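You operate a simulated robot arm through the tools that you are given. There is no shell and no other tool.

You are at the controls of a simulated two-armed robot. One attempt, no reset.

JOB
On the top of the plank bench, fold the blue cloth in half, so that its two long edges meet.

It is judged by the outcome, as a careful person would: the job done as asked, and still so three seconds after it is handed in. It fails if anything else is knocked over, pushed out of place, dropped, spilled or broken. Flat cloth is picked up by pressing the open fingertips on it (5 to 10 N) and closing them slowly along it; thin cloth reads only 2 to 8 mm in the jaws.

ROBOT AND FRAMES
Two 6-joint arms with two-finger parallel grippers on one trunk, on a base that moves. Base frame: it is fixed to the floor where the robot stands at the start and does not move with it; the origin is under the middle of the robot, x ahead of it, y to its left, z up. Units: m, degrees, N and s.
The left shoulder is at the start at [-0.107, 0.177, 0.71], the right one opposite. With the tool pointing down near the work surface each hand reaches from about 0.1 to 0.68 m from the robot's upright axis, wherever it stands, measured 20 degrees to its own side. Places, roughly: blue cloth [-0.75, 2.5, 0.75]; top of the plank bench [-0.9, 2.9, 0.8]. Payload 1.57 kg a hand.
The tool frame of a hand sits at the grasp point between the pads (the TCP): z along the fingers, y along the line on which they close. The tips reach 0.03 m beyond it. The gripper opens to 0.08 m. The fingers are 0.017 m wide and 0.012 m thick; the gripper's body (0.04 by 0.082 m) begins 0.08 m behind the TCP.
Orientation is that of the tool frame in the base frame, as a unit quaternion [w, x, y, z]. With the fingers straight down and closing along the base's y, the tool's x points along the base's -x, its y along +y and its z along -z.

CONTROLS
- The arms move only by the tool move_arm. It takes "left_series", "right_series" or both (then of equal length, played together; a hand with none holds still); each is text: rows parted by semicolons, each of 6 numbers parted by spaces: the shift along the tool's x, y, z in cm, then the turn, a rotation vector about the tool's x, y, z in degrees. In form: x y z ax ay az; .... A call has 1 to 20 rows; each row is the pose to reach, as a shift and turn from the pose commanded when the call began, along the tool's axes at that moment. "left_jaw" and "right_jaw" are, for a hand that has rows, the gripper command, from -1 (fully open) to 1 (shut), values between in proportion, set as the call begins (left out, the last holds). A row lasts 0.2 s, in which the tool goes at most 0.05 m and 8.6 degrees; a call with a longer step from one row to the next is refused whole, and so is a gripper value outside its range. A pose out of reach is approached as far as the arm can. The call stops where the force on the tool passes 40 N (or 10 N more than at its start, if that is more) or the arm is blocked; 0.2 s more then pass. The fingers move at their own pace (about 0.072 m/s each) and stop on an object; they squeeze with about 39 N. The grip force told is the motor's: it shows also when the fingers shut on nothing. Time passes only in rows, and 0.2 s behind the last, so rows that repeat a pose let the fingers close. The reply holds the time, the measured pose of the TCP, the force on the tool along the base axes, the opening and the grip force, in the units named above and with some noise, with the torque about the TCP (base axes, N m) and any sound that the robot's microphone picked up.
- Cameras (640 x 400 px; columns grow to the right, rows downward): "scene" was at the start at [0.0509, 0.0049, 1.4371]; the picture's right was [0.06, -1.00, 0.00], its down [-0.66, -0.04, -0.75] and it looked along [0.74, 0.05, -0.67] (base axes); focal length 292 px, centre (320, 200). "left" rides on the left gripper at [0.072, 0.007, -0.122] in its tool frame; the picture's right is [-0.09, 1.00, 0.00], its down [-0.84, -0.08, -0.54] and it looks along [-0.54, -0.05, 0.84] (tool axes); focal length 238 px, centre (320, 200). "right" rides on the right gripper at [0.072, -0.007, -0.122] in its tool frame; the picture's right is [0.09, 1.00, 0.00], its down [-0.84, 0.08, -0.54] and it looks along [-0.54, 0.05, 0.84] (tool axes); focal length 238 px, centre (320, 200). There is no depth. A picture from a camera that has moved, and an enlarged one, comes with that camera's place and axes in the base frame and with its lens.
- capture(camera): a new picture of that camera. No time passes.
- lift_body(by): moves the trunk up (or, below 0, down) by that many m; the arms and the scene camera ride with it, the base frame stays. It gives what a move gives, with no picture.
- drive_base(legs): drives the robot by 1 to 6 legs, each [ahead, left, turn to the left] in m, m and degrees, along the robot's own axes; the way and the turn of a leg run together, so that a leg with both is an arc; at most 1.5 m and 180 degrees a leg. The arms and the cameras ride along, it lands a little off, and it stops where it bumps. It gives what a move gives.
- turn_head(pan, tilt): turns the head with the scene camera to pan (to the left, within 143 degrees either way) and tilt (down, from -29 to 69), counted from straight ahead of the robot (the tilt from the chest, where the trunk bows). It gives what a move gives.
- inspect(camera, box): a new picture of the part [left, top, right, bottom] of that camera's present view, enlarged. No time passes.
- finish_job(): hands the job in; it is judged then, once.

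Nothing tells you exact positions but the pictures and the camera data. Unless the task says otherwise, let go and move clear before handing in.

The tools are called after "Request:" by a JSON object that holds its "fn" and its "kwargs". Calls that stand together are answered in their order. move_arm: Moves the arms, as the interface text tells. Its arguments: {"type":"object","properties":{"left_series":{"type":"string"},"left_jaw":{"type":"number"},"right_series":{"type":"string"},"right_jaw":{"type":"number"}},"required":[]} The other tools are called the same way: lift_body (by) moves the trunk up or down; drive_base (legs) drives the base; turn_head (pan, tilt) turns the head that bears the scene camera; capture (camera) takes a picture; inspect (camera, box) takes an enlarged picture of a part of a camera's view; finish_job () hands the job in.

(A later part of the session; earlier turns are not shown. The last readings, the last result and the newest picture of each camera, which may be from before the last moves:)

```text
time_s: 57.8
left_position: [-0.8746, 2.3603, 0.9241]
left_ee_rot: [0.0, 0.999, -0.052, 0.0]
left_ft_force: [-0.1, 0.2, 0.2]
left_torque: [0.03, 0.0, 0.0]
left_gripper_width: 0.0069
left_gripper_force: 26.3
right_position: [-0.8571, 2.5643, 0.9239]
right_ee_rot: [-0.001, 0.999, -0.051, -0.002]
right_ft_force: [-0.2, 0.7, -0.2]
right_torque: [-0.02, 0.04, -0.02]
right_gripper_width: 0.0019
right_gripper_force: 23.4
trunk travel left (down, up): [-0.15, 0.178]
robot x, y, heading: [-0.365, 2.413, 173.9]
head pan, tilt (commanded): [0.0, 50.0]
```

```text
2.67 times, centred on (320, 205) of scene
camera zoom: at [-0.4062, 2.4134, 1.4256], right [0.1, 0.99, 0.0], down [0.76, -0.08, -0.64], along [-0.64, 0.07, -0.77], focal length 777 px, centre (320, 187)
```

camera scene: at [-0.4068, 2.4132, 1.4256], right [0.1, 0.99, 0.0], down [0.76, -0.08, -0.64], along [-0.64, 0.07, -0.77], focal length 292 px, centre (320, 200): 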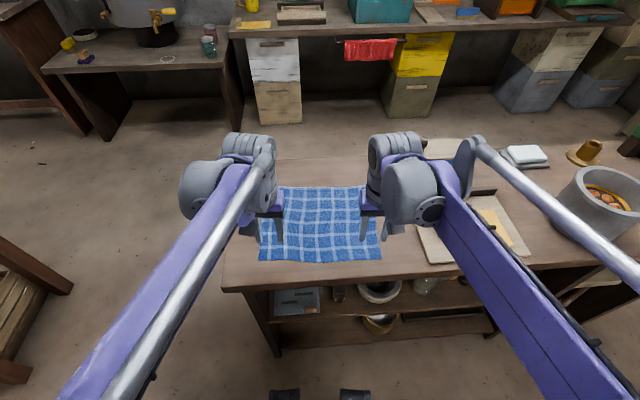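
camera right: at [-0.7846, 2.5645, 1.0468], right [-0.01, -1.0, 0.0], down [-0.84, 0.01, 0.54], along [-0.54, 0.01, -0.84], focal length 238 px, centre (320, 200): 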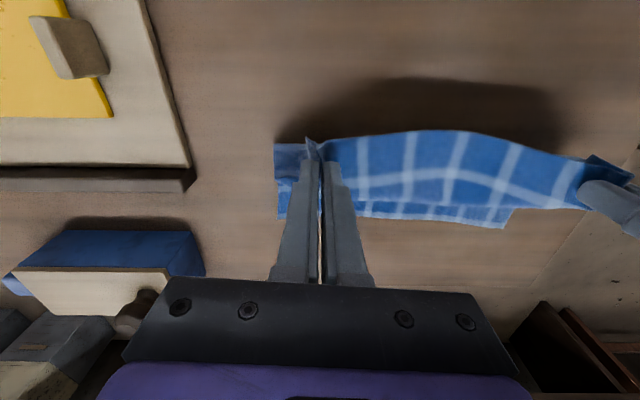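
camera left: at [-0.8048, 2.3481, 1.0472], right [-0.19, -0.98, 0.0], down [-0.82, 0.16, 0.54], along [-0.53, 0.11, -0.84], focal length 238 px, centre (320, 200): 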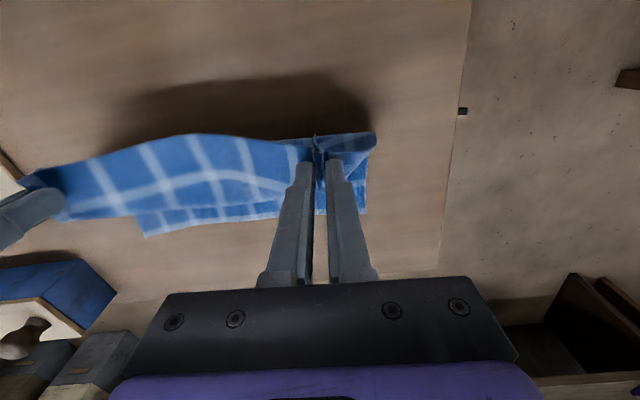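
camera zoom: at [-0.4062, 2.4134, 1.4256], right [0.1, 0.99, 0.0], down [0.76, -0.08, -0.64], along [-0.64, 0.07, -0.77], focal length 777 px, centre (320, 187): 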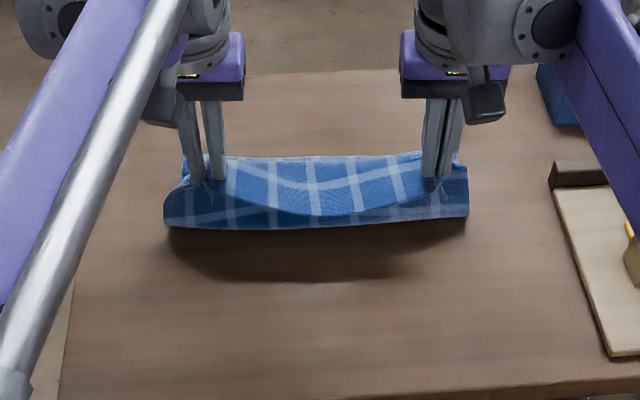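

The bottom half has not slid (far corners still at about (-0.993, 2.327) and (-0.974, 2.627)). The held edge sags in the middle, so I'll spread the hands a bit more and continue the arc forward and down toward the far edge.

Request:
{"fn": "move_arm", "kwargs": {"left_series": "-0.6 0.1 0.1 0 0 0; -1.2 0.2 0.3 0 0 0; -1.8 0.3 0.5 0 0 0; -2.4 0.4 0.8 0 0 0; -3.0 0.5 1.1 0 0 0; -3.5 0.5 1.4 0 0 0; -4.0 0.5 1.7 0 0 0; -4.5 0.5 2.1 0 0 0; -5.0 0.5 2.5 0 0 0; -5.4 0.5 2.9 0 0 0; -5.8 0.5 3.3 0 0 0; -6.2 0.5 3.8 0 0 0; -6.6 0.5 4.3 0 0 0; -6.9 0.5 4.7 0 0 0; -7.2 0.5 5.1 0 0 0; -7.4 0.5 5.6 0 0 0; -7.4 0.5 5.6 0 0 0", "right_series": "-0.6 -0.1 0.1 0 0 0; -1.2 -0.2 0.3 0 0 0; -1.8 -0.3 0.5 0 0 0; -2.4 -0.4 0.8 0 0 0; -3.0 -0.5 1.1 0 0 0; -3.5 -0.5 1.4 0 0 0; -4.0 -0.5 1.7 0 0 0; -4.5 -0.5 2.1 0 0 0; -5.0 -0.5 2.5 0 0 0; -5.4 -0.5 2.9 0 0 0; -5.8 -0.5 3.3 0 0 0; -6.2 -0.5 3.8 0 0 0; -6.6 -0.5 4.3 0 0 0; -6.9 -0.5 4.7 0 0 0; -7.2 -0.5 5.1 0 0 0; -7.4 -0.5 5.6 0 0 0; -7.4 -0.5 5.6 0 0 0"}}

Request:
{"fn": "capture", "kwargs": {"camera": "left"}}

Request:
{"fn": "capture", "kwargs": {"camera": "right"}}

Request:
{"fn": "inspect", "kwargs": {"camera": "scene", "box": [200, 130, 440, 280]}}

```text
time_s: 61.4
left_position: [-0.9495, 2.3626, 0.8686]
left_ee_rot: [0.001, 0.999, -0.051, 0.0]
left_ft_force: [0.5, 0.7, -0.2]
left_torque: [0.0, 0.0, 0.0]
left_gripper_width: 0.0069
left_gripper_force: 26.6
right_position: [-0.9307, 2.5762, 0.8681]
right_ee_rot: [-0.001, 0.999, -0.051, -0.001]
right_ft_force: [-0.7, 0.7, 0.9]
right_torque: [0.0, -0.01, 0.02]
right_gripper_width: 0.0018
right_gripper_force: 23.8
trunk travel left (down, up): [-0.15, 0.178]
robot x, y, heading: [-0.3629, 2.4135, 174.0]
head pan, tilt (commanded): [0.0, 50.0]
```

```text
taken
camera left: at [-0.879, 2.3508, 0.9914], right [-0.19, -0.98, 0.0], down [-0.82, 0.16, 0.54], along [-0.53, 0.11, -0.84], focal length 238 px, centre (320, 200)
```

left: 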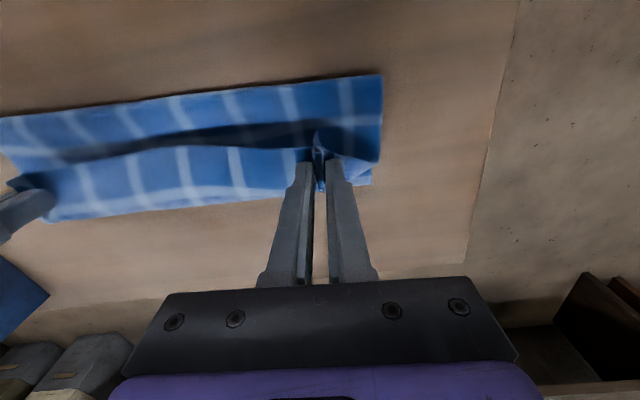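

```text
taken
camera right: at [-0.8582, 2.5765, 0.9906], right [-0.01, -1.0, 0.0], down [-0.84, 0.01, 0.54], along [-0.54, 0.01, -0.84], focal length 238 px, centre (320, 200)
```

right: 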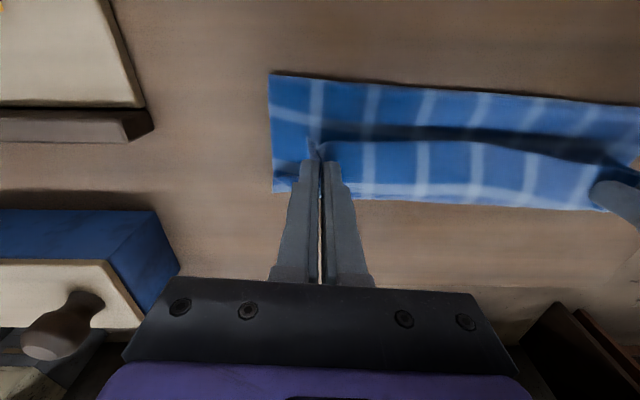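

```text
2.67 times, centred on (320, 205) of scene
camera zoom: at [-0.4066, 2.4134, 1.4256], right [0.1, 0.99, 0.0], down [0.76, -0.08, -0.64], along [-0.64, 0.07, -0.77], focal length 777 px, centre (320, 187)
```

zoom: 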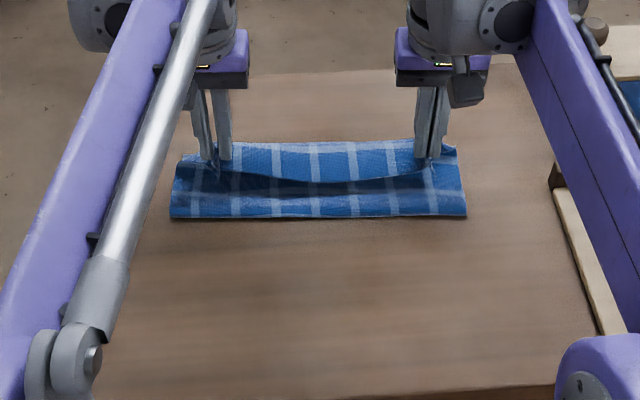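

The fold is forming well with the crease on the bench. Let me look closely at both grips before lowering.

Request:
{"fn": "inspect", "kwargs": {"camera": "left", "box": [220, 50, 420, 250]}}

Request:
{"fn": "inspect", "kwargs": {"camera": "right", "box": [220, 50, 420, 250]}}

Request:
{"fn": "inspect", "kwargs": {"camera": "scene", "box": [255, 165, 385, 225]}}

```text
2.00 times, centred on (320, 150) of left
camera zoom: at [-0.879, 2.3508, 0.9914], right [-0.19, -0.98, 0.0], down [-0.82, 0.16, 0.54], along [-0.53, 0.11, -0.84], focal length 477 px, centre (320, 300)
```

zoom: 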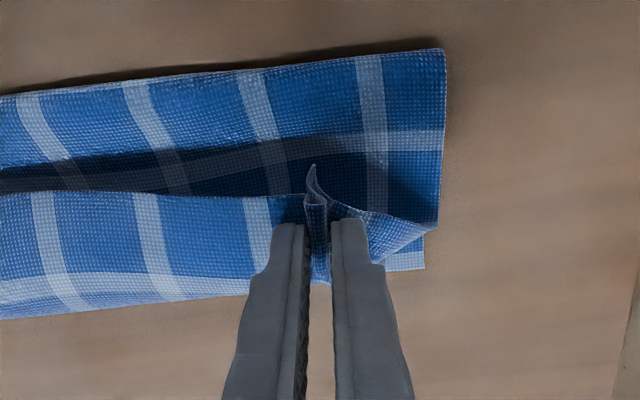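

```text
2.00 times, centred on (320, 150) of right
camera zoom: at [-0.8582, 2.5765, 0.9906], right [-0.01, -1.0, 0.0], down [-0.84, 0.01, 0.54], along [-0.54, 0.01, -0.84], focal length 477 px, centre (320, 300)
```

zoom: 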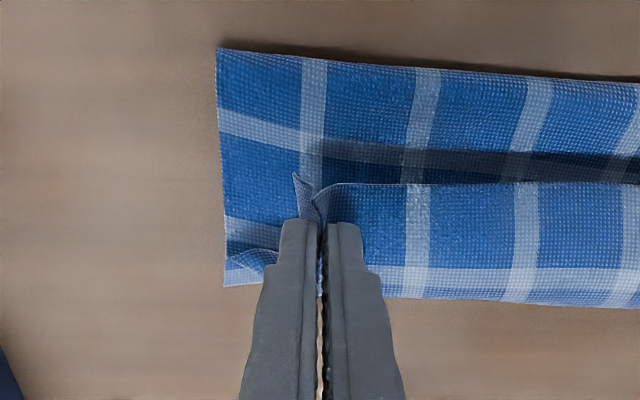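

```text
4.92 times, centred on (320, 195) of scene
camera zoom: at [-0.4066, 2.4134, 1.4256], right [0.1, 0.99, 0.0], down [0.76, -0.08, -0.64], along [-0.64, 0.07, -0.77], focal length 1435 px, centre (320, 225)
```

zoom: 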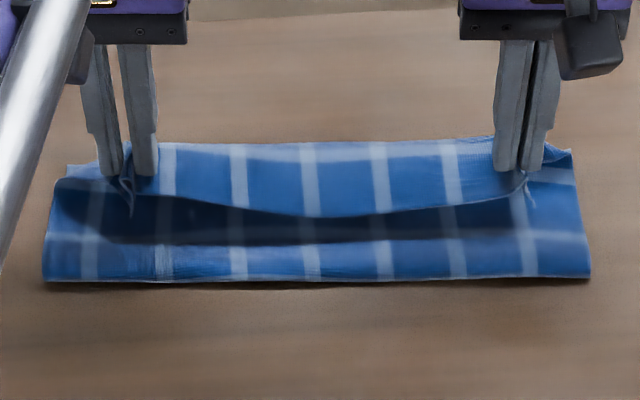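

I now understand the shape: the held strip near the edge still faces upward (unflipped), so simply pressing it down would leave it turned back. I'll raise the hands so the upper half stands at an angle past vertical with the strip only mildly bent, spread a bit more, and check.

Request:
{"fn": "move_arm", "kwargs": {"left_series": "0.4 0.1 -0.6 0 0 0; 0.8 0.2 -1.2 0 0 0; 1.2 0.3 -1.8 0 0 0; 1.7 0.4 -2.4 0 0 0; 2.2 0.5 -3.0 0 0 0; 2.7 0.6 -3.5 0 0 0; 3.1 0.7 -3.9 0 0 0; 3.1 0.7 -3.9 0 0 0", "right_series": "0.4 -0.1 -0.6 0 0 0; 0.8 -0.2 -1.2 0 0 0; 1.2 -0.3 -1.8 0 0 0; 1.6 -0.4 -2.4 0 0 0; 2.0 -0.5 -3.0 0 0 0; 2.4 -0.6 -3.5 0 0 0; 2.8 -0.7 -4.0 0 0 0; 2.8 -0.7 -4.0 0 0 0"}}

Request:
{"fn": "capture", "kwargs": {"camera": "left"}}

Request:
{"fn": "capture", "kwargs": {"camera": "right"}}

Request:
{"fn": "inspect", "kwargs": {"camera": "scene", "box": [240, 150, 400, 250]}}

```text
time_s: 63.2
left_position: [-0.918, 2.3537, 0.9069]
left_ee_rot: [0.0, 0.999, -0.052, 0.0]
left_ft_force: [1.3, 17.5, 0.5]
left_torque: [0.53, -0.05, -0.01]
left_gripper_width: 0.0077
left_gripper_force: 26.9
right_position: [-0.9015, 2.5805, 0.909]
right_ee_rot: [0.0, 0.999, -0.052, 0.0]
right_ft_force: [-1.3, -17.0, 0.5]
right_torque: [-0.52, 0.04, 0.01]
right_gripper_width: 0.0022
right_gripper_force: 24.1
trunk travel left (down, up): [-0.15, 0.178]
robot x, y, heading: [-0.3617, 2.4107, 174.1]
head pan, tilt (commanded): [0.0, 50.0]
```

```text
taken
camera left: at [-0.8482, 2.3411, 1.0299], right [-0.19, -0.98, 0.0], down [-0.82, 0.16, 0.54], along [-0.53, 0.11, -0.84], focal length 238 px, centre (320, 200)
```

left: 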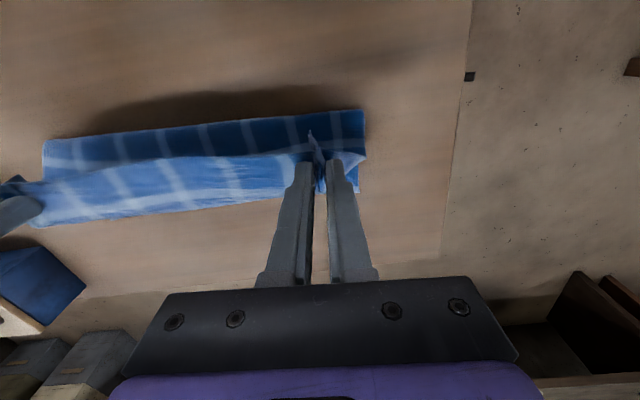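

```text
taken
camera right: at [-0.8296, 2.5805, 1.031], right [-0.01, -1.0, 0.0], down [-0.84, 0.01, 0.54], along [-0.54, 0.0, -0.84], focal length 238 px, centre (320, 200)
```

right: 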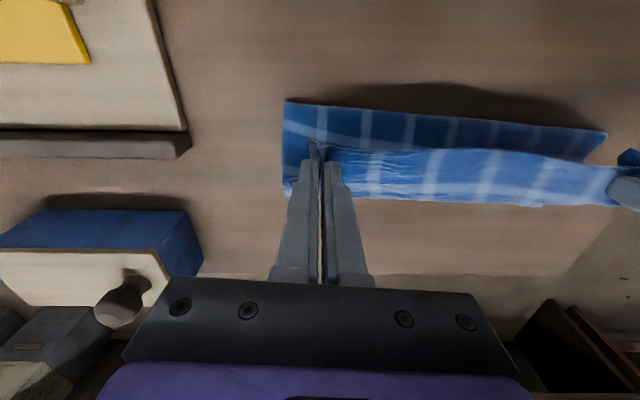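

```text
4.00 times, centred on (320, 200) of scene
camera zoom: at [-0.4068, 2.4134, 1.4256], right [0.1, 0.99, 0.0], down [0.76, -0.08, -0.64], along [-0.64, 0.07, -0.77], focal length 1166 px, centre (320, 200)
```

zoom: 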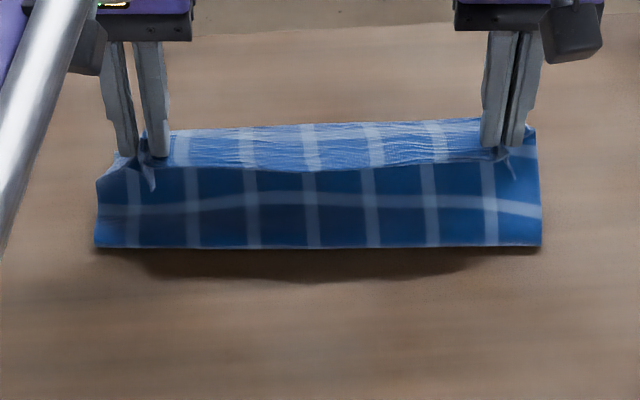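

The cloth is now pulled taut sideways (17 N), so I'll relax the spread a little and go forward and down to a ~40° lean for release.

Request:
{"fn": "move_arm", "kwargs": {"left_series": "0 -0.2 0 0 0 0; -0.4 -0.35 0.3 0 0 0; -0.8 -0.35 0.6 0 0 0; -1.2 -0.35 1.0 0 0 0; -1.6 -0.35 1.4 0 0 0; -2.1 -0.35 1.9 0 0 0; -2.1 -0.35 1.9 0 0 0; -2.1 -0.35 1.9 0 0 0", "right_series": "0 0.2 0 0 0 0; -0.4 0.35 0.3 0 0 0; -0.8 0.35 0.6 0 0 0; -1.2 0.35 1.0 0 0 0; -1.6 0.35 1.4 0 0 0; -2.1 0.35 1.9 0 0 0; -2.1 0.35 1.9 0 0 0; -2.1 0.35 1.9 0 0 0"}}

Request:
{"fn": "capture", "kwargs": {"camera": "left"}}

Request:
{"fn": "inspect", "kwargs": {"camera": "scene", "box": [240, 150, 400, 250]}}

```text
time_s: 65.0
left_position: [-0.9382, 2.3586, 0.8883]
left_ee_rot: [0.0, 0.999, -0.052, 0.0]
left_ft_force: [0.3, 5.9, -0.2]
left_torque: [0.2, -0.03, -0.01]
left_gripper_width: 0.0072
left_gripper_force: 26.4
right_position: [-0.9226, 2.5799, 0.8887]
right_ee_rot: [0.0, 0.999, -0.052, -0.001]
right_ft_force: [-0.7, -7.5, 0.0]
right_torque: [-0.22, 0.03, 0.01]
right_gripper_width: 0.0021
right_gripper_force: 23.3
trunk travel left (down, up): [-0.15, 0.178]
robot x, y, heading: [-0.3626, 2.4093, 174.0]
head pan, tilt (commanded): [0.0, 50.0]
```

```text
taken
camera left: at [-0.8688, 2.3461, 1.011], right [-0.19, -0.98, 0.0], down [-0.82, 0.16, 0.54], along [-0.53, 0.11, -0.84], focal length 238 px, centre (320, 200)
```

left: 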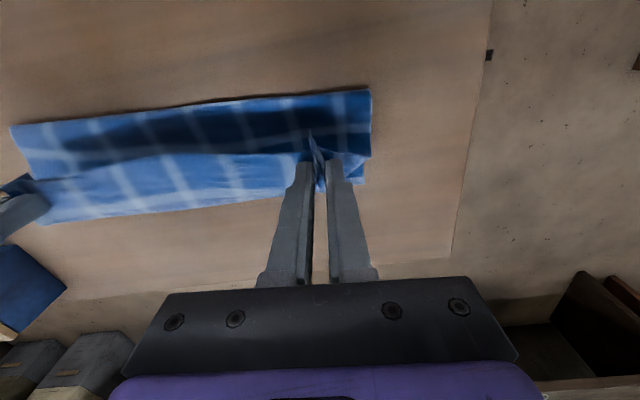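

```text
4.00 times, centred on (320, 200) of scene
camera zoom: at [-0.4068, 2.4134, 1.4256], right [0.1, 0.99, 0.0], down [0.76, -0.08, -0.64], along [-0.64, 0.07, -0.77], focal length 1166 px, centre (320, 200)
```

zoom: 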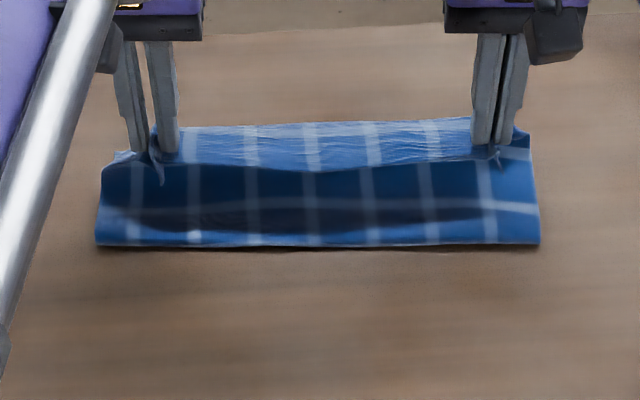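

The crease is on the bench and the upper half leans forward. I'll release both hands at once and see how the flap falls.

Request:
{"fn": "move_arm", "kwargs": {"left_series": "0 0 0 0 0 0; 0 0 0 0 0 0; 0 0 0 0 0 0; 0 0 0 0 0 0", "right_series": "0 0 0 0 0 0; 0 0 0 0 0 0; 0 0 0 0 0 0; 0 0 0 0 0 0", "left_jaw": 0.0, "right_jaw": 0.0}}

Request:
{"fn": "capture", "kwargs": {"camera": "left"}}

Request:
{"fn": "capture", "kwargs": {"camera": "right"}}

Request:
{"fn": "inspect", "kwargs": {"camera": "scene", "box": [240, 150, 400, 250]}}

```text
time_s: 66.0
left_position: [-0.9381, 2.359, 0.8883]
left_ee_rot: [0.001, 0.999, -0.052, -0.001]
left_ft_force: [-0.7, -0.4, 0.5]
left_torque: [0.0, -0.03, 0.03]
left_gripper_width: 0.0398
left_gripper_force: 0.0
right_position: [-0.9212, 2.5814, 0.8881]
right_ee_rot: [0.001, 0.999, -0.051, -0.001]
right_ft_force: [0.1, 0.2, -0.3]
right_torque: [-0.01, 0.04, 0.03]
right_gripper_width: 0.04
right_gripper_force: 0.1
trunk travel left (down, up): [-0.15, 0.178]
robot x, y, heading: [-0.3635, 2.4096, 174.3]
head pan, tilt (commanded): [0.0, 50.0]
```

```text
taken
camera left: at [-0.8686, 2.3461, 1.0112], right [-0.19, -0.98, 0.0], down [-0.82, 0.16, 0.54], along [-0.53, 0.11, -0.84], focal length 238 px, centre (320, 200)
```

left: 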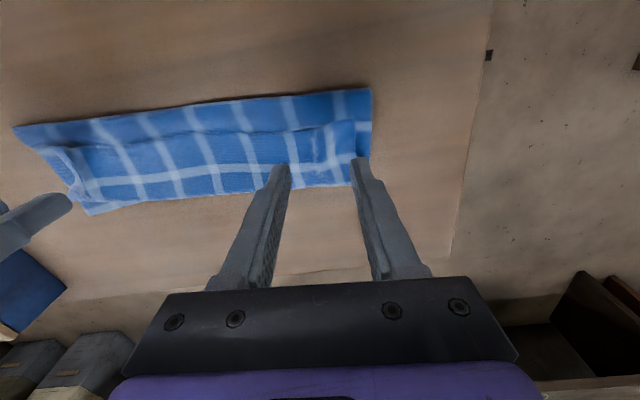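

```text
taken
camera right: at [-0.8504, 2.5801, 1.0106], right [-0.01, -1.0, 0.0], down [-0.84, 0.01, 0.54], along [-0.54, 0.01, -0.84], focal length 238 px, centre (320, 200)
```

right: 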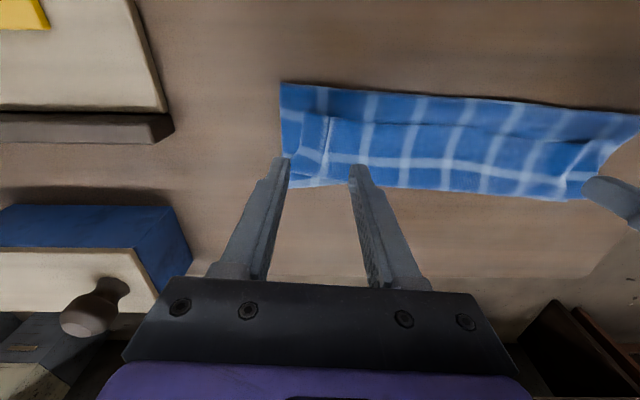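

```text
4.00 times, centred on (320, 200) of scene
camera zoom: at [-0.4066, 2.4134, 1.4256], right [0.1, 0.99, 0.0], down [0.76, -0.08, -0.64], along [-0.64, 0.07, -0.77], focal length 1166 px, centre (320, 200)
```

zoom: 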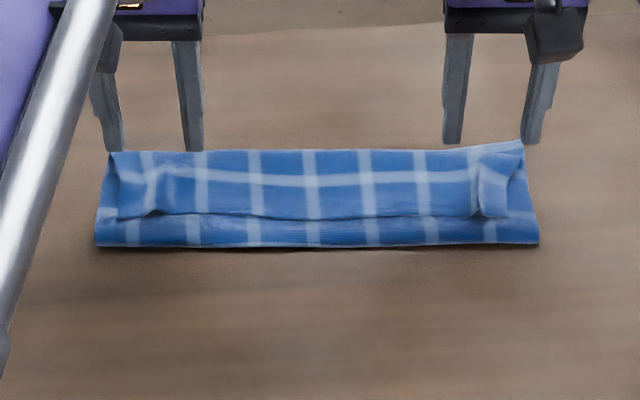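

The flap came down but its last ~5 cm is turned back toward me, so the edge isn't where it should be. I'll raise the hands and look carefully before correcting.

Request:
{"fn": "move_arm", "kwargs": {"left_series": "0.5 1.0 -2.0 0 0 0; 1.5 2.0 -4.0 0 0 0; 3 3.0 -6.0 0 0 0; 5 4.0 -8.0 0 0 0; 7 5.0 -9.0 0 0 0; 7 5 -9 0 0 0", "right_series": "0.5 -1.0 -2.0 0 0 0; 1.5 -2.0 -4.0 0 0 0; 3 -3.0 -6.0 0 0 0; 5 -4.0 -8.0 0 0 0; 7 -5.0 -9.0 0 0 0; 7 -5 -9 0 0 0"}}

Request:
{"fn": "inspect", "kwargs": {"camera": "scene", "box": [240, 150, 400, 250]}}

Request:
{"fn": "capture", "kwargs": {"camera": "left"}}

Request:
{"fn": "capture", "kwargs": {"camera": "right"}}

```text
time_s: 67.4
left_position: [-0.8752, 2.3024, 0.9785]
left_ee_rot: [0.0, 0.999, -0.052, 0.0]
left_ft_force: [-0.5, 0.3, 0.2]
left_torque: [0.01, 0.01, -0.04]
left_gripper_width: 0.04
left_gripper_force: 0.0
right_position: [-0.8478, 2.623, 0.9793]
right_ee_rot: [-0.001, 0.999, -0.052, 0.001]
right_ft_force: [-0.3, 0.3, -0.3]
right_torque: [0.0, -0.03, -0.02]
right_gripper_width: 0.0397
right_gripper_force: 0.1
trunk travel left (down, up): [-0.15, 0.178]
robot x, y, heading: [-0.3617, 2.4058, 174.0]
head pan, tilt (commanded): [0.0, 50.0]
```

```text
4.00 times, centred on (320, 200) of scene
camera zoom: at [-0.4075, 2.4135, 1.4255], right [0.1, 0.99, 0.0], down [0.76, -0.08, -0.64], along [-0.64, 0.07, -0.77], focal length 1166 px, centre (320, 200)
```

zoom: 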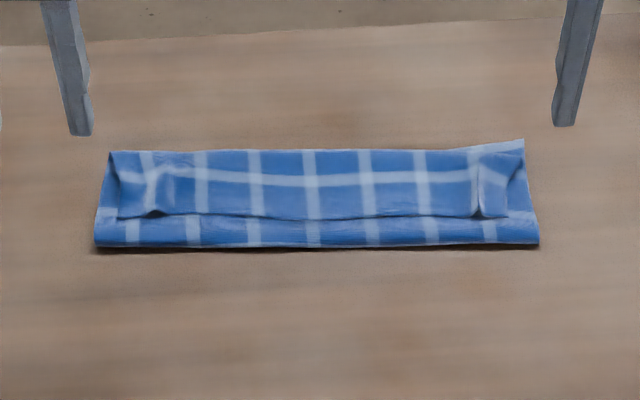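

```text
taken
camera left: at [-0.8055, 2.2882, 1.0998], right [-0.19, -0.98, 0.0], down [-0.82, 0.16, 0.54], along [-0.53, 0.11, -0.84], focal length 238 px, centre (320, 200)
```

left: 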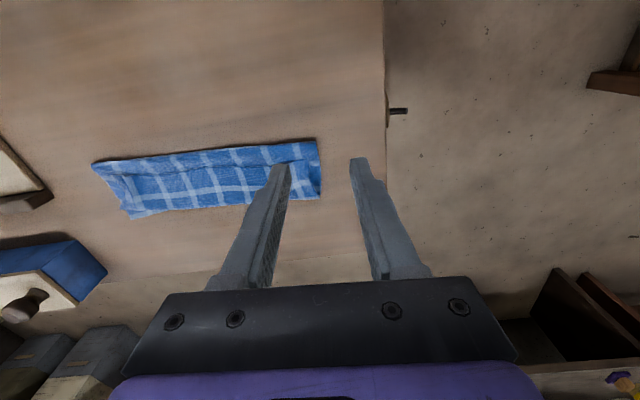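

```text
taken
camera right: at [-0.7754, 2.6226, 1.1015], right [-0.01, -1.0, 0.0], down [-0.84, 0.01, 0.54], along [-0.54, 0.01, -0.84], focal length 238 px, centre (320, 200)
```

right: 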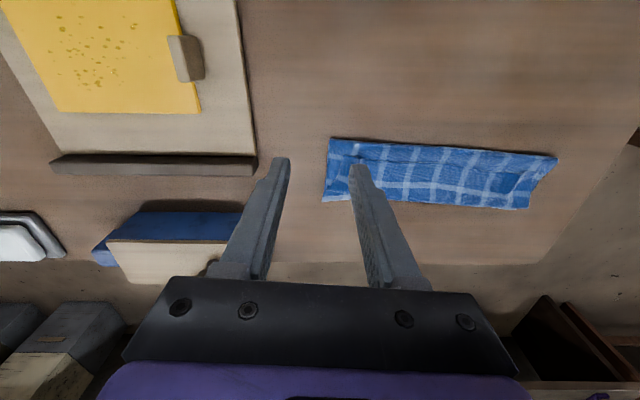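

Request:
{"fn": "inspect", "kwargs": {"camera": "scene", "box": [260, 180, 320, 220]}}

Request:
{"fn": "inspect", "kwargs": {"camera": "scene", "box": [330, 180, 390, 220]}}

```text
10.00 times, centred on (290, 200) of scene
camera zoom: at [-0.4075, 2.4135, 1.4255], right [0.1, 0.99, 0.0], down [0.76, -0.08, -0.64], along [-0.64, 0.07, -0.77], focal length 2914 px, centre (620, 200)
```

zoom: 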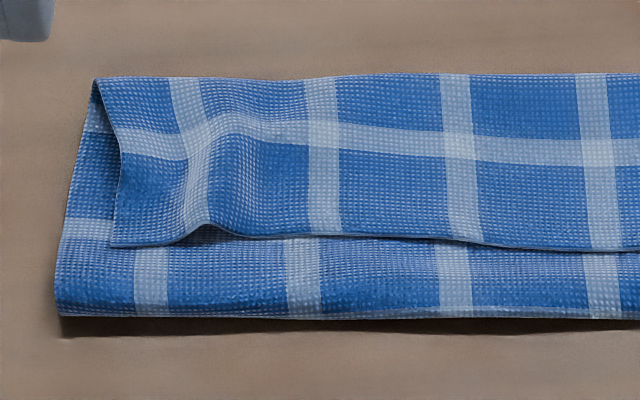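

```text
10.00 times, centred on (360, 200) of scene
camera zoom: at [-0.4075, 2.4135, 1.4255], right [0.1, 0.99, 0.0], down [0.76, -0.08, -0.64], along [-0.64, 0.07, -0.77], focal length 2914 px, centre (-80, 200)
```

zoom: 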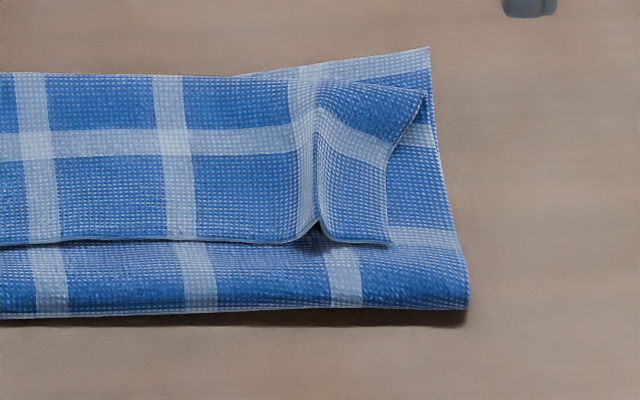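

The close-ups show a clean, flat Z-fold: the near edge lies on top at about f = 1.160 (measured forward), with a small raised ridge near each corner (l ≈ −2.246 and −2.467). I'll re-grip those ridges right at the edge (smaller inset), then refold along a taut arc.

Request:
{"fn": "move_arm", "kwargs": {"left_series": "-0.9 -0.8 1.8 0 0 0; -1.8 -1.6 3.6 0 0 0; -2.7 -2.4 5.4 0 0 0; -3.6 -3.2 7.2 0 0 0; -4.5 -4.0 9.0 0 0 0; -5.3 -4.7 10.8 0 0 0; -5.3 -4.7 10.8 0 0 0", "right_series": "-0.8 0.9 1.8 0 0 0; -1.6 1.8 3.6 0 0 0; -2.4 2.7 5.4 0 0 0; -3.2 3.6 7.2 0 0 0; -4.0 4.5 9.0 0 0 0; -4.7 5.4 10.8 0 0 0; -4.7 5.4 10.8 0 0 0", "left_jaw": 0.25, "right_jaw": 0.25}}

Request:
{"fn": "inspect", "kwargs": {"camera": "left", "box": [220, 80, 420, 280]}}

Request:
{"fn": "inspect", "kwargs": {"camera": "right", "box": [220, 80, 420, 280]}}

Request:
{"fn": "inspect", "kwargs": {"camera": "scene", "box": [240, 150, 400, 250]}}

```text
time_s: 69.0
left_position: [-0.9213, 2.3561, 0.8702]
left_ee_rot: [-0.001, 0.999, -0.052, 0.0]
left_ft_force: [-0.4, 0.0, 0.4]
left_torque: [0.03, 0.01, 0.01]
left_gripper_width: 0.0301
left_gripper_force: 0.0
right_position: [-0.9005, 2.5731, 0.8716]
right_ee_rot: [-0.001, 0.999, -0.051, 0.0]
right_ft_force: [0.1, -0.2, 0.4]
right_torque: [0.0, 0.01, -0.01]
right_gripper_width: 0.0298
right_gripper_force: 0.1
trunk travel left (down, up): [-0.15, 0.178]
robot x, y, heading: [-0.3629, 2.4112, 173.9]
head pan, tilt (commanded): [0.0, 50.0]
```

```text
2.00 times, centred on (320, 180) of left
camera zoom: at [-0.8511, 2.3434, 0.9927], right [-0.19, -0.98, 0.0], down [-0.82, 0.16, 0.54], along [-0.53, 0.11, -0.84], focal length 477 px, centre (320, 240)
```

zoom: 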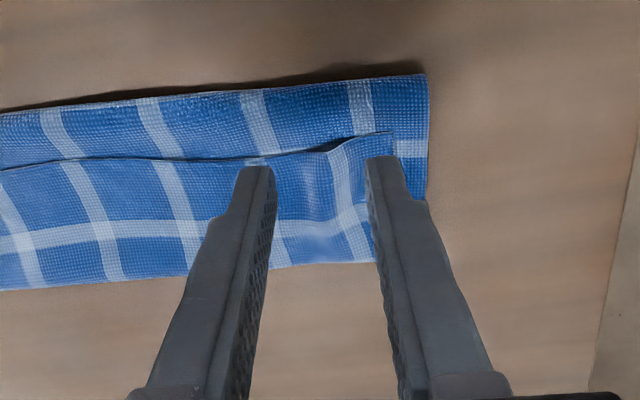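

```text
2.00 times, centred on (320, 180) of right
camera zoom: at [-0.8275, 2.5732, 0.9934], right [-0.01, -1.0, 0.0], down [-0.84, 0.01, 0.54], along [-0.54, 0.01, -0.84], focal length 477 px, centre (320, 240)
```

zoom: 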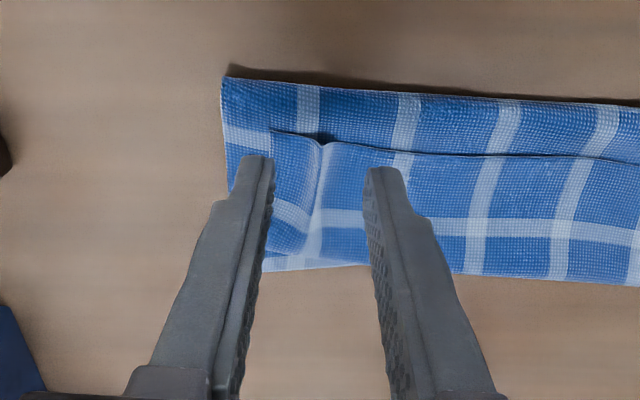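

```text
4.00 times, centred on (320, 200) of scene
camera zoom: at [-0.4062, 2.4134, 1.4256], right [0.1, 0.99, 0.0], down [0.76, -0.08, -0.64], along [-0.64, 0.07, -0.77], focal length 1166 px, centre (320, 200)
```

zoom: 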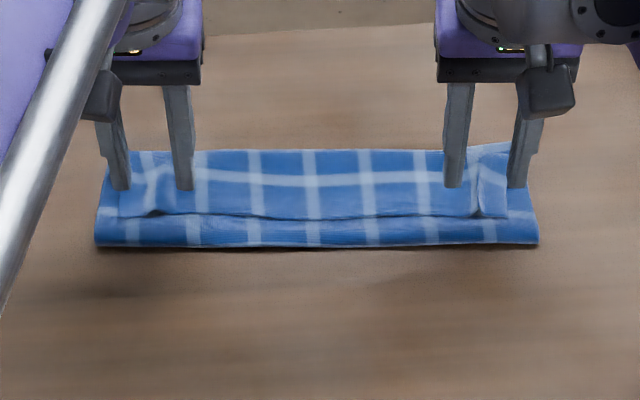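

The fingers straddle each ridge, centred on the strip's edge. I'll shift 3–4 mm inward and lower gently to contact.

Request:
{"fn": "move_arm", "kwargs": {"left_series": "-0.2 0 1.0 0 0 0; -0.4 0 2.0 0 0 0; -0.4 0 2.8 0 0 0; -0.4 0 3.1 0 0 0; -0.4 0 3.2 0 0 0; -0.4 0 3.3 0 0 0; -0.4 0 3.3 0 0 0", "right_series": "-0.2 0 1.0 0 0 0; -0.3 0 2.0 0 0 0; -0.3 0 2.8 0 0 0; -0.3 0 3.2 0 0 0; -0.3 0 3.3 0 0 0; -0.3 0 3.4 0 0 0; -0.3 0 3.4 0 0 0"}}

Request:
{"fn": "inspect", "kwargs": {"camera": "left", "box": [220, 80, 420, 280]}}

Request:
{"fn": "inspect", "kwargs": {"camera": "right", "box": [220, 80, 420, 280]}}

```text
time_s: 70.6
left_position: [-0.9261, 2.3533, 0.8375]
left_ee_rot: [-0.001, 0.999, -0.05, 0.0]
left_ft_force: [-0.1, -0.8, -0.3]
left_torque: [-0.01, -0.02, 0.03]
left_gripper_width: 0.0301
left_gripper_force: 0.0
right_position: [-0.9041, 2.5745, 0.8376]
right_ee_rot: [-0.001, 0.999, -0.051, -0.001]
right_ft_force: [-0.4, 0.2, 0.0]
right_torque: [-0.03, 0.02, 0.0]
right_gripper_width: 0.0302
right_gripper_force: 0.1
trunk travel left (down, up): [-0.15, 0.178]
robot x, y, heading: [-0.3609, 2.4119, 174.0]
head pan, tilt (commanded): [0.0, 50.0]
```

```text
2.00 times, centred on (320, 180) of left
camera zoom: at [-0.8564, 2.3423, 0.9596], right [-0.19, -0.98, 0.0], down [-0.82, 0.16, 0.54], along [-0.53, 0.11, -0.84], focal length 477 px, centre (320, 240)
```

zoom: 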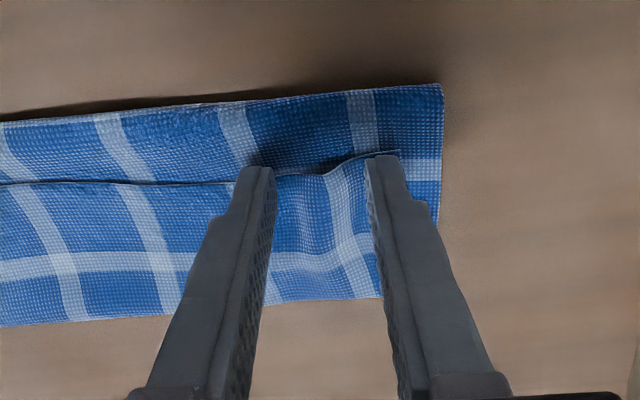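

```text
2.00 times, centred on (320, 180) of right
camera zoom: at [-0.8309, 2.5737, 0.9595], right [-0.01, -1.0, 0.0], down [-0.84, 0.01, 0.54], along [-0.54, 0.01, -0.84], focal length 477 px, centre (320, 240)
```

zoom: 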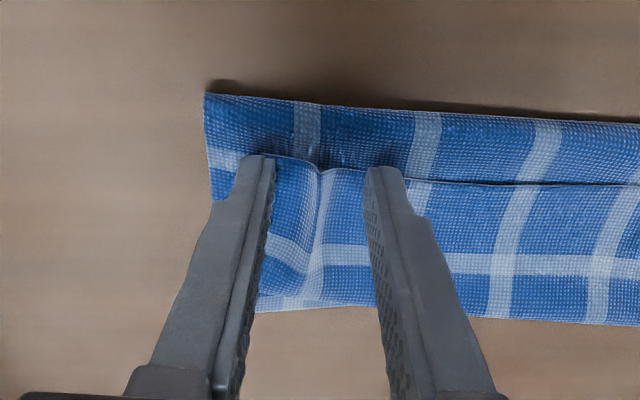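

Request:
{"fn": "move_arm", "kwargs": {"left_series": "0 0 0.05 0 0 0; 0 0 0.1 0 0 0; 0 0 0.15 0 0 0; 0 0 0.2 0 0 0; 0 0 0.2 0 0 0", "right_series": "0 0 0.05 0 0 0; 0 0 0.1 0 0 0; 0 0 0.15 0 0 0; 0 0 0.2 0 0 0; 0 0 0.2 0 0 0"}}

```text
time_s: 71.8
left_position: [-0.925, 2.3554, 0.837]
left_ee_rot: [-0.001, 0.999, -0.051, 0.0]
left_ft_force: [-0.4, 0.5, -0.3]
left_torque: [-0.04, 0.0, 0.04]
left_gripper_width: 0.0298
left_gripper_force: 0.1
right_position: [-0.9035, 2.5745, 0.836]
right_ee_rot: [0.0, 0.999, -0.051, -0.001]
right_ft_force: [0.8, 0.2, -0.2]
right_torque: [0.01, 0.01, -0.03]
right_gripper_width: 0.0299
right_gripper_force: 0.1
trunk travel left (down, up): [-0.15, 0.178]
robot x, y, heading: [-0.3653, 2.4058, 174.1]
head pan, tilt (commanded): [0.0, 50.0]
```

Request:
{"fn": "move_arm", "kwargs": {"left_series": "0 0 0.05 0 0 0; 0 0 0.1 0 0 0; 0 0 0.1 0 0 0", "right_series": "0 0 0.05 0 0 0; 0 0 0.1 0 0 0; 0 0 0.1 0 0 0"}}

```text
time_s: 72.6
left_position: [-0.9263, 2.3561, 0.8357]
left_ee_rot: [0.0, 0.999, -0.051, 0.0]
left_ft_force: [0.5, 0.1, -1.0]
left_torque: [-0.02, -0.03, -0.04]
left_gripper_width: 0.0298
left_gripper_force: 0.1
right_position: [-0.9027, 2.5747, 0.8337]
right_ee_rot: [0.0, 0.999, -0.051, 0.0]
right_ft_force: [-0.2, 0.2, 0.1]
right_torque: [-0.02, 0.01, -0.02]
right_gripper_width: 0.0301
right_gripper_force: 0.0
trunk travel left (down, up): [-0.15, 0.178]
robot x, y, heading: [-0.3625, 2.4051, 174.2]
head pan, tilt (commanded): [0.0, 50.0]
```

Request:
{"fn": "move_arm", "kwargs": {"left_series": "0 0 0.05 0 0 0; 0 0 0.1 0 0 0; 0 0 0.1 0 0 0", "right_series": "0 0 0.03 0 0 0; 0 0 0.06 0 0 0; 0 0 0.06 0 0 0"}}

```text
time_s: 73.4
left_position: [-0.9261, 2.3562, 0.8345]
left_ee_rot: [0.0, 0.999, -0.052, 0.0]
left_ft_force: [-0.3, 0.5, -0.2]
left_torque: [-0.03, 0.02, 0.01]
left_gripper_width: 0.0297
left_gripper_force: 0.1
right_position: [-0.904, 2.5742, 0.8323]
right_ee_rot: [0.0, 0.999, -0.052, -0.001]
right_ft_force: [0.8, 0.2, 0.2]
right_torque: [0.01, -0.01, 0.0]
right_gripper_width: 0.0302
right_gripper_force: 0.2
trunk travel left (down, up): [-0.15, 0.178]
robot x, y, heading: [-0.3625, 2.4074, 173.9]
head pan, tilt (commanded): [0.0, 50.0]
```

Request:
{"fn": "move_arm", "kwargs": {"left_series": "0 0 0.05 0 0 0; 0 0 0.1 0 0 0; 0 0 0.15 0 0 0; 0 0 0.15 0 0 0", "right_series": "0 0 0.03 0 0 0; 0 0 0.06 0 0 0; 0 0 0.06 0 0 0; 0 0 0.06 0 0 0"}}

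Request:
{"fn": "inspect", "kwargs": {"camera": "left", "box": [220, 80, 420, 280]}}

Request:
{"fn": "inspect", "kwargs": {"camera": "right", "box": [220, 80, 420, 280]}}

```text
time_s: 74.4
left_position: [-0.925, 2.3546, 0.8334]
left_ee_rot: [0.0, 0.999, -0.052, 0.0]
left_ft_force: [-1.4, 0.4, 7.9]
left_torque: [-0.08, 0.08, -0.04]
left_gripper_width: 0.03
left_gripper_force: 0.1
right_position: [-0.9026, 2.5735, 0.8344]
right_ee_rot: [0.0, 0.999, -0.052, -0.001]
right_ft_force: [-0.1, 0.5, -0.3]
right_torque: [0.01, -0.02, -0.01]
right_gripper_width: 0.0297
right_gripper_force: 0.1
trunk travel left (down, up): [-0.15, 0.178]
robot x, y, heading: [-0.3599, 2.4096, 174.0]
head pan, tilt (commanded): [0.0, 50.0]
```

```text
2.00 times, centred on (320, 180) of left
camera zoom: at [-0.8556, 2.342, 0.955], right [-0.19, -0.98, 0.0], down [-0.82, 0.16, 0.54], along [-0.53, 0.11, -0.84], focal length 477 px, centre (320, 240)
```

zoom: 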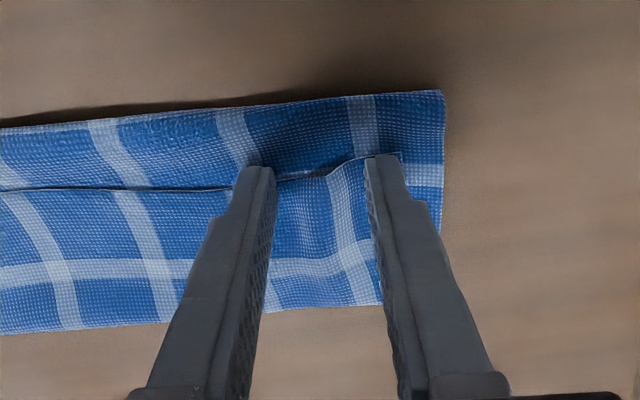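

```text
2.00 times, centred on (320, 180) of right
camera zoom: at [-0.83, 2.5738, 0.9558], right [-0.01, -1.0, 0.0], down [-0.84, 0.01, 0.54], along [-0.54, 0.01, -0.84], focal length 477 px, centre (320, 240)
```

zoom: 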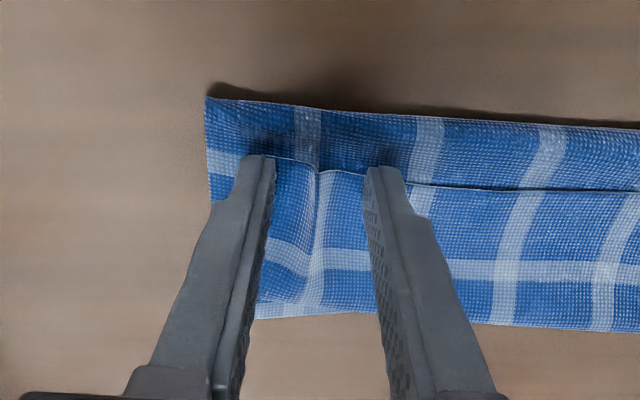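

Request:
{"fn": "move_arm", "kwargs": {"left_series": "0 0 -0.02 0 0 0; 0 0 -0.02 0 0 0; 0 0 -0.02 0 0 0; 0 0 -0.02 0 0 0", "right_series": "0 0 0.02 0 0 0; 0 0 0.04 0 0 0; 0 0 0.06 0 0 0; 0 0 0.06 0 0 0"}}

```text
time_s: 75.4
left_position: [-0.9259, 2.3562, 0.8337]
left_ee_rot: [0.0, 0.999, -0.051, 0.0]
left_ft_force: [0.0, -0.3, 5.2]
left_torque: [-0.08, 0.02, 0.02]
left_gripper_width: 0.0299
left_gripper_force: 0.0
right_position: [-0.9022, 2.5732, 0.8336]
right_ee_rot: [0.0, 0.999, -0.051, -0.002]
right_ft_force: [-0.7, -0.6, 0.4]
right_torque: [0.01, -0.02, 0.01]
right_gripper_width: 0.03
right_gripper_force: 0.1
trunk travel left (down, up): [-0.15, 0.178]
robot x, y, heading: [-0.3613, 2.4081, 174.2]
head pan, tilt (commanded): [0.0, 50.0]
```

Request:
{"fn": "move_arm", "kwargs": {"left_series": "0 0 -0.01 0 0 0; 0 0 -0.01 0 0 0; 0 0 -0.01 0 0 0; 0 0 -0.01 0 0 0", "right_series": "0 0 0.03 0 0 0; 0 0 0.06 0 0 0; 0 0 0.08 0 0 0; 0 0 0.08 0 0 0"}}

```text
time_s: 76.4
left_position: [-0.9252, 2.3557, 0.8329]
left_ee_rot: [0.0, 0.999, -0.052, -0.001]
left_ft_force: [-1.6, 0.5, 6.6]
left_torque: [-0.03, 0.09, -0.06]
left_gripper_width: 0.03
left_gripper_force: 0.0
right_position: [-0.9012, 2.5742, 0.8332]
right_ee_rot: [0.0, 0.999, -0.052, -0.001]
right_ft_force: [-1.5, 0.7, 7.0]
right_torque: [-0.02, 0.06, 0.0]
right_gripper_width: 0.0299
right_gripper_force: 0.0
trunk travel left (down, up): [-0.15, 0.178]
robot x, y, heading: [-0.3613, 2.409, 174.2]
head pan, tilt (commanded): [0.0, 50.0]
```

Both touch with ~7 N. To gather only the top strip I lighten the pressure and close slowly.

Request:
{"fn": "move_arm", "kwargs": {"left_series": "0 -0.1 -0.03 0 0 0; 0 -0.2 -0.03 0 0 0", "right_series": "0 0.1 -0.03 0 0 0; 0 0.2 -0.03 0 0 0", "left_jaw": 0.35, "right_jaw": 0.35}}

Request:
{"fn": "move_arm", "kwargs": {"left_series": "0 -0.1 0 0 0 0; 0 -0.2 0 0 0 0", "right_series": "0 0.1 0 0 0 0; 0 0.2 0 0 0 0", "left_jaw": 0.45, "right_jaw": 0.45}}

Request:
{"fn": "inspect", "kwargs": {"camera": "left", "box": [220, 80, 420, 280]}}

Request:
{"fn": "inspect", "kwargs": {"camera": "right", "box": [220, 80, 420, 280]}}

```text
time_s: 77.0
left_position: [-0.9259, 2.3572, 0.8348]
left_ee_rot: [0.0, 0.999, -0.052, 0.0]
left_ft_force: [-0.4, -0.3, 1.6]
left_torque: [-0.04, -0.03, -0.02]
left_gripper_width: 0.0263
left_gripper_force: 0.5
right_position: [-0.9007, 2.5714, 0.8327]
right_ee_rot: [-0.001, 0.999, -0.051, -0.001]
right_ft_force: [0.7, 1.9, 6.6]
right_torque: [0.07, 0.01, -0.01]
right_gripper_width: 0.0257
right_gripper_force: 0.1
trunk travel left (down, up): [-0.15, 0.178]
robot x, y, heading: [-0.3604, 2.4054, 174.1]
head pan, tilt (commanded): [0.0, 50.0]
```

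```text
time_s: 77.6
left_position: [-0.9254, 2.3593, 0.8332]
left_ee_rot: [0.001, 0.999, -0.052, 0.0]
left_ft_force: [-0.2, -1.2, 2.1]
left_torque: [-0.08, 0.02, -0.03]
left_gripper_width: 0.0224
left_gripper_force: 0.2
right_position: [-0.902, 2.5706, 0.8326]
right_ee_rot: [-0.002, 0.999, -0.051, 0.0]
right_ft_force: [-0.5, 2.7, 8.5]
right_torque: [0.05, 0.07, -0.02]
right_gripper_width: 0.0223
right_gripper_force: 0.1
trunk travel left (down, up): [-0.15, 0.178]
robot x, y, heading: [-0.3661, 2.4089, 174.2]
head pan, tilt (commanded): [0.0, 50.0]
```

```text
2.00 times, centred on (320, 180) of left
camera zoom: at [-0.8554, 2.3464, 0.9555], right [-0.19, -0.98, 0.0], down [-0.82, 0.16, 0.54], along [-0.53, 0.11, -0.84], focal length 477 px, centre (320, 240)
```

zoom: 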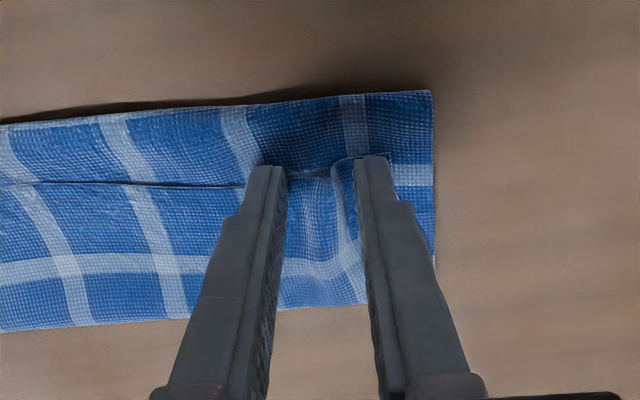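

```text
2.00 times, centred on (320, 180) of right
camera zoom: at [-0.8304, 2.5705, 0.9545], right [-0.01, -1.0, 0.0], down [-0.84, 0.01, 0.54], along [-0.54, 0.01, -0.84], focal length 477 px, centre (320, 240)
```

zoom: 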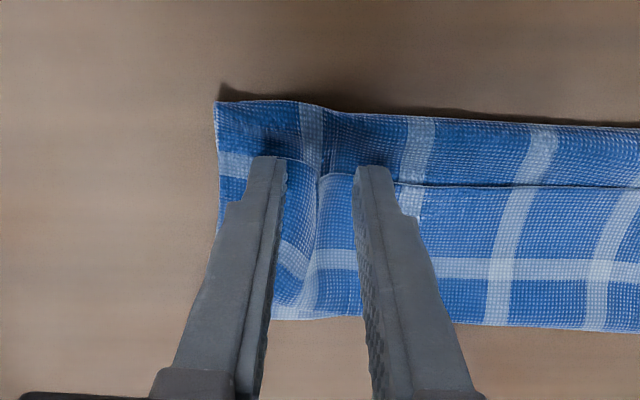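

The right hand is dragging the lower layers too, so I raise it slightly and continue closing with very light contact.

Request:
{"fn": "move_arm", "kwargs": {"left_series": "0 0 -0.03 0 0 0; 0 -0.1 -0.03 0 0 0; 0 -0.2 -0.03 0 0 0", "right_series": "0 0 -0.08 0 0 0; 0 0.1 -0.08 0 0 0; 0 0.2 -0.08 0 0 0", "left_jaw": 0.55, "right_jaw": 0.55}}

Request:
{"fn": "inspect", "kwargs": {"camera": "left", "box": [220, 80, 420, 280]}}

Request:
{"fn": "inspect", "kwargs": {"camera": "right", "box": [220, 80, 420, 280]}}

```text
time_s: 78.4
left_position: [-0.9261, 2.3615, 0.8323]
left_ee_rot: [0.0, 0.999, -0.051, 0.0]
left_ft_force: [-0.1, -0.9, 1.5]
left_torque: [-0.05, 0.02, 0.0]
left_gripper_width: 0.0182
left_gripper_force: 0.2
right_position: [-0.9027, 2.5696, 0.8321]
right_ee_rot: [-0.001, 0.999, -0.051, -0.001]
right_ft_force: [-0.6, 2.4, 6.0]
right_torque: [0.03, 0.01, 0.0]
right_gripper_width: 0.0177
right_gripper_force: 0.1
trunk travel left (down, up): [-0.15, 0.178]
robot x, y, heading: [-0.3623, 2.4121, 174.0]
head pan, tilt (commanded): [0.0, 50.0]
```

```text
2.00 times, centred on (320, 180) of left
camera zoom: at [-0.8555, 2.3484, 0.9556], right [-0.19, -0.98, 0.0], down [-0.82, 0.16, 0.54], along [-0.53, 0.11, -0.84], focal length 477 px, centre (320, 240)
```

zoom: 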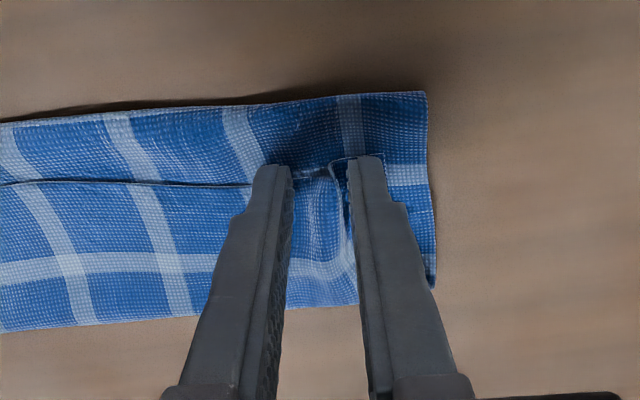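

```text
2.00 times, centred on (320, 180) of right
camera zoom: at [-0.8309, 2.5687, 0.9546], right [-0.01, -1.0, 0.0], down [-0.84, 0.01, 0.54], along [-0.54, 0.01, -0.84], focal length 477 px, centre (320, 240)
```

zoom: 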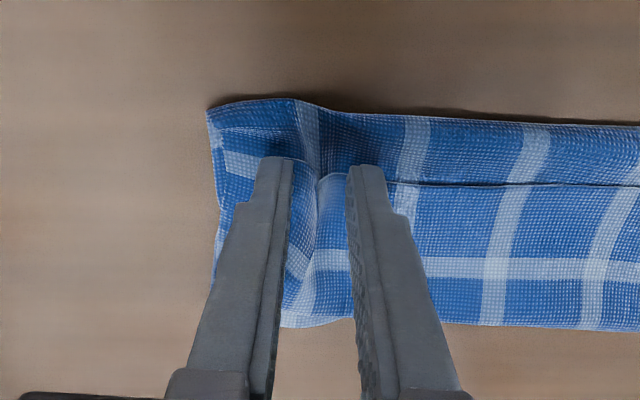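

The left strip gathers fine, but on the right the layers below are buckling too. I'll undo the right gather, lift it slightly, and close only on the raised ridge.

Request:
{"fn": "move_arm", "kwargs": {"right_series": "0 -0.3 0 0 0 0; 0 -0.6 0 0 0 0; 0 -0.6 -0.1 0 0 0; 0 -0.6 -0.2 0 0 0; 0 -0.6 -0.2 0 0 0", "right_jaw": 0.25}}

Request:
{"fn": "inspect", "kwargs": {"camera": "right", "box": [220, 80, 420, 280]}}

Request:
{"fn": "inspect", "kwargs": {"camera": "scene", "box": [330, 180, 390, 220]}}

```text
time_s: 79.6
left_position: [-0.9258, 2.3616, 0.8325]
left_ee_rot: [0.0, 0.999, -0.052, 0.0]
left_ft_force: [0.0, -0.3, 3.3]
left_torque: [-0.05, 0.01, 0.0]
left_gripper_width: 0.0183
left_gripper_force: 0.4
right_position: [-0.9021, 2.5743, 0.8356]
right_ee_rot: [0.0, 0.999, -0.052, -0.001]
right_ft_force: [-0.3, 0.5, 0.5]
right_torque: [0.0, 0.02, 0.0]
right_gripper_width: 0.03
right_gripper_force: 0.0
trunk travel left (down, up): [-0.15, 0.178]
robot x, y, heading: [-0.3604, 2.4085, 174.2]
head pan, tilt (commanded): [0.0, 50.0]
```

```text
2.00 times, centred on (320, 180) of right
camera zoom: at [-0.8305, 2.5745, 0.957], right [-0.01, -1.0, 0.0], down [-0.84, 0.01, 0.54], along [-0.54, 0.01, -0.84], focal length 477 px, centre (320, 240)
```

zoom: 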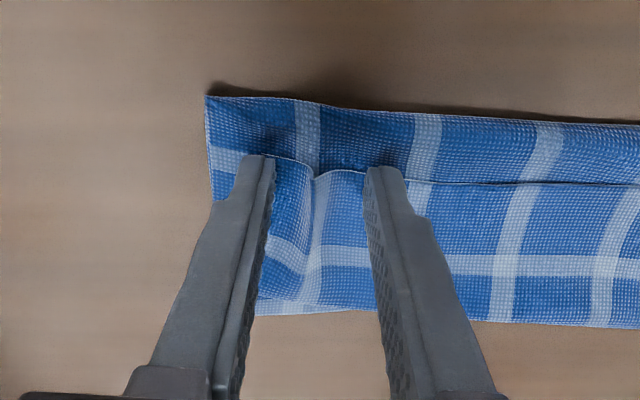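

```text
10.00 times, centred on (360, 200) of scene
camera zoom: at [-0.4064, 2.4134, 1.4256], right [0.1, 0.99, 0.0], down [0.76, -0.08, -0.64], along [-0.64, 0.07, -0.77], focal length 2914 px, centre (-80, 200)
```

zoom: 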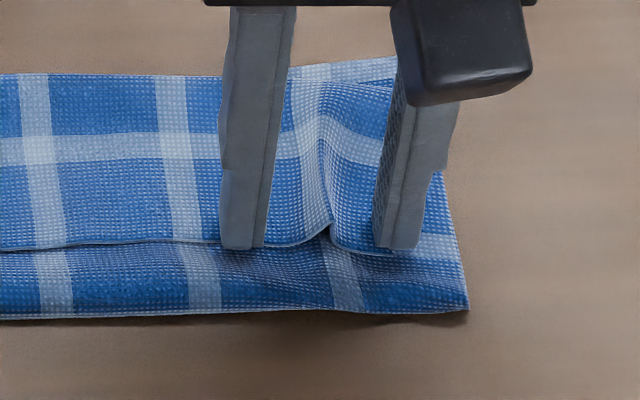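

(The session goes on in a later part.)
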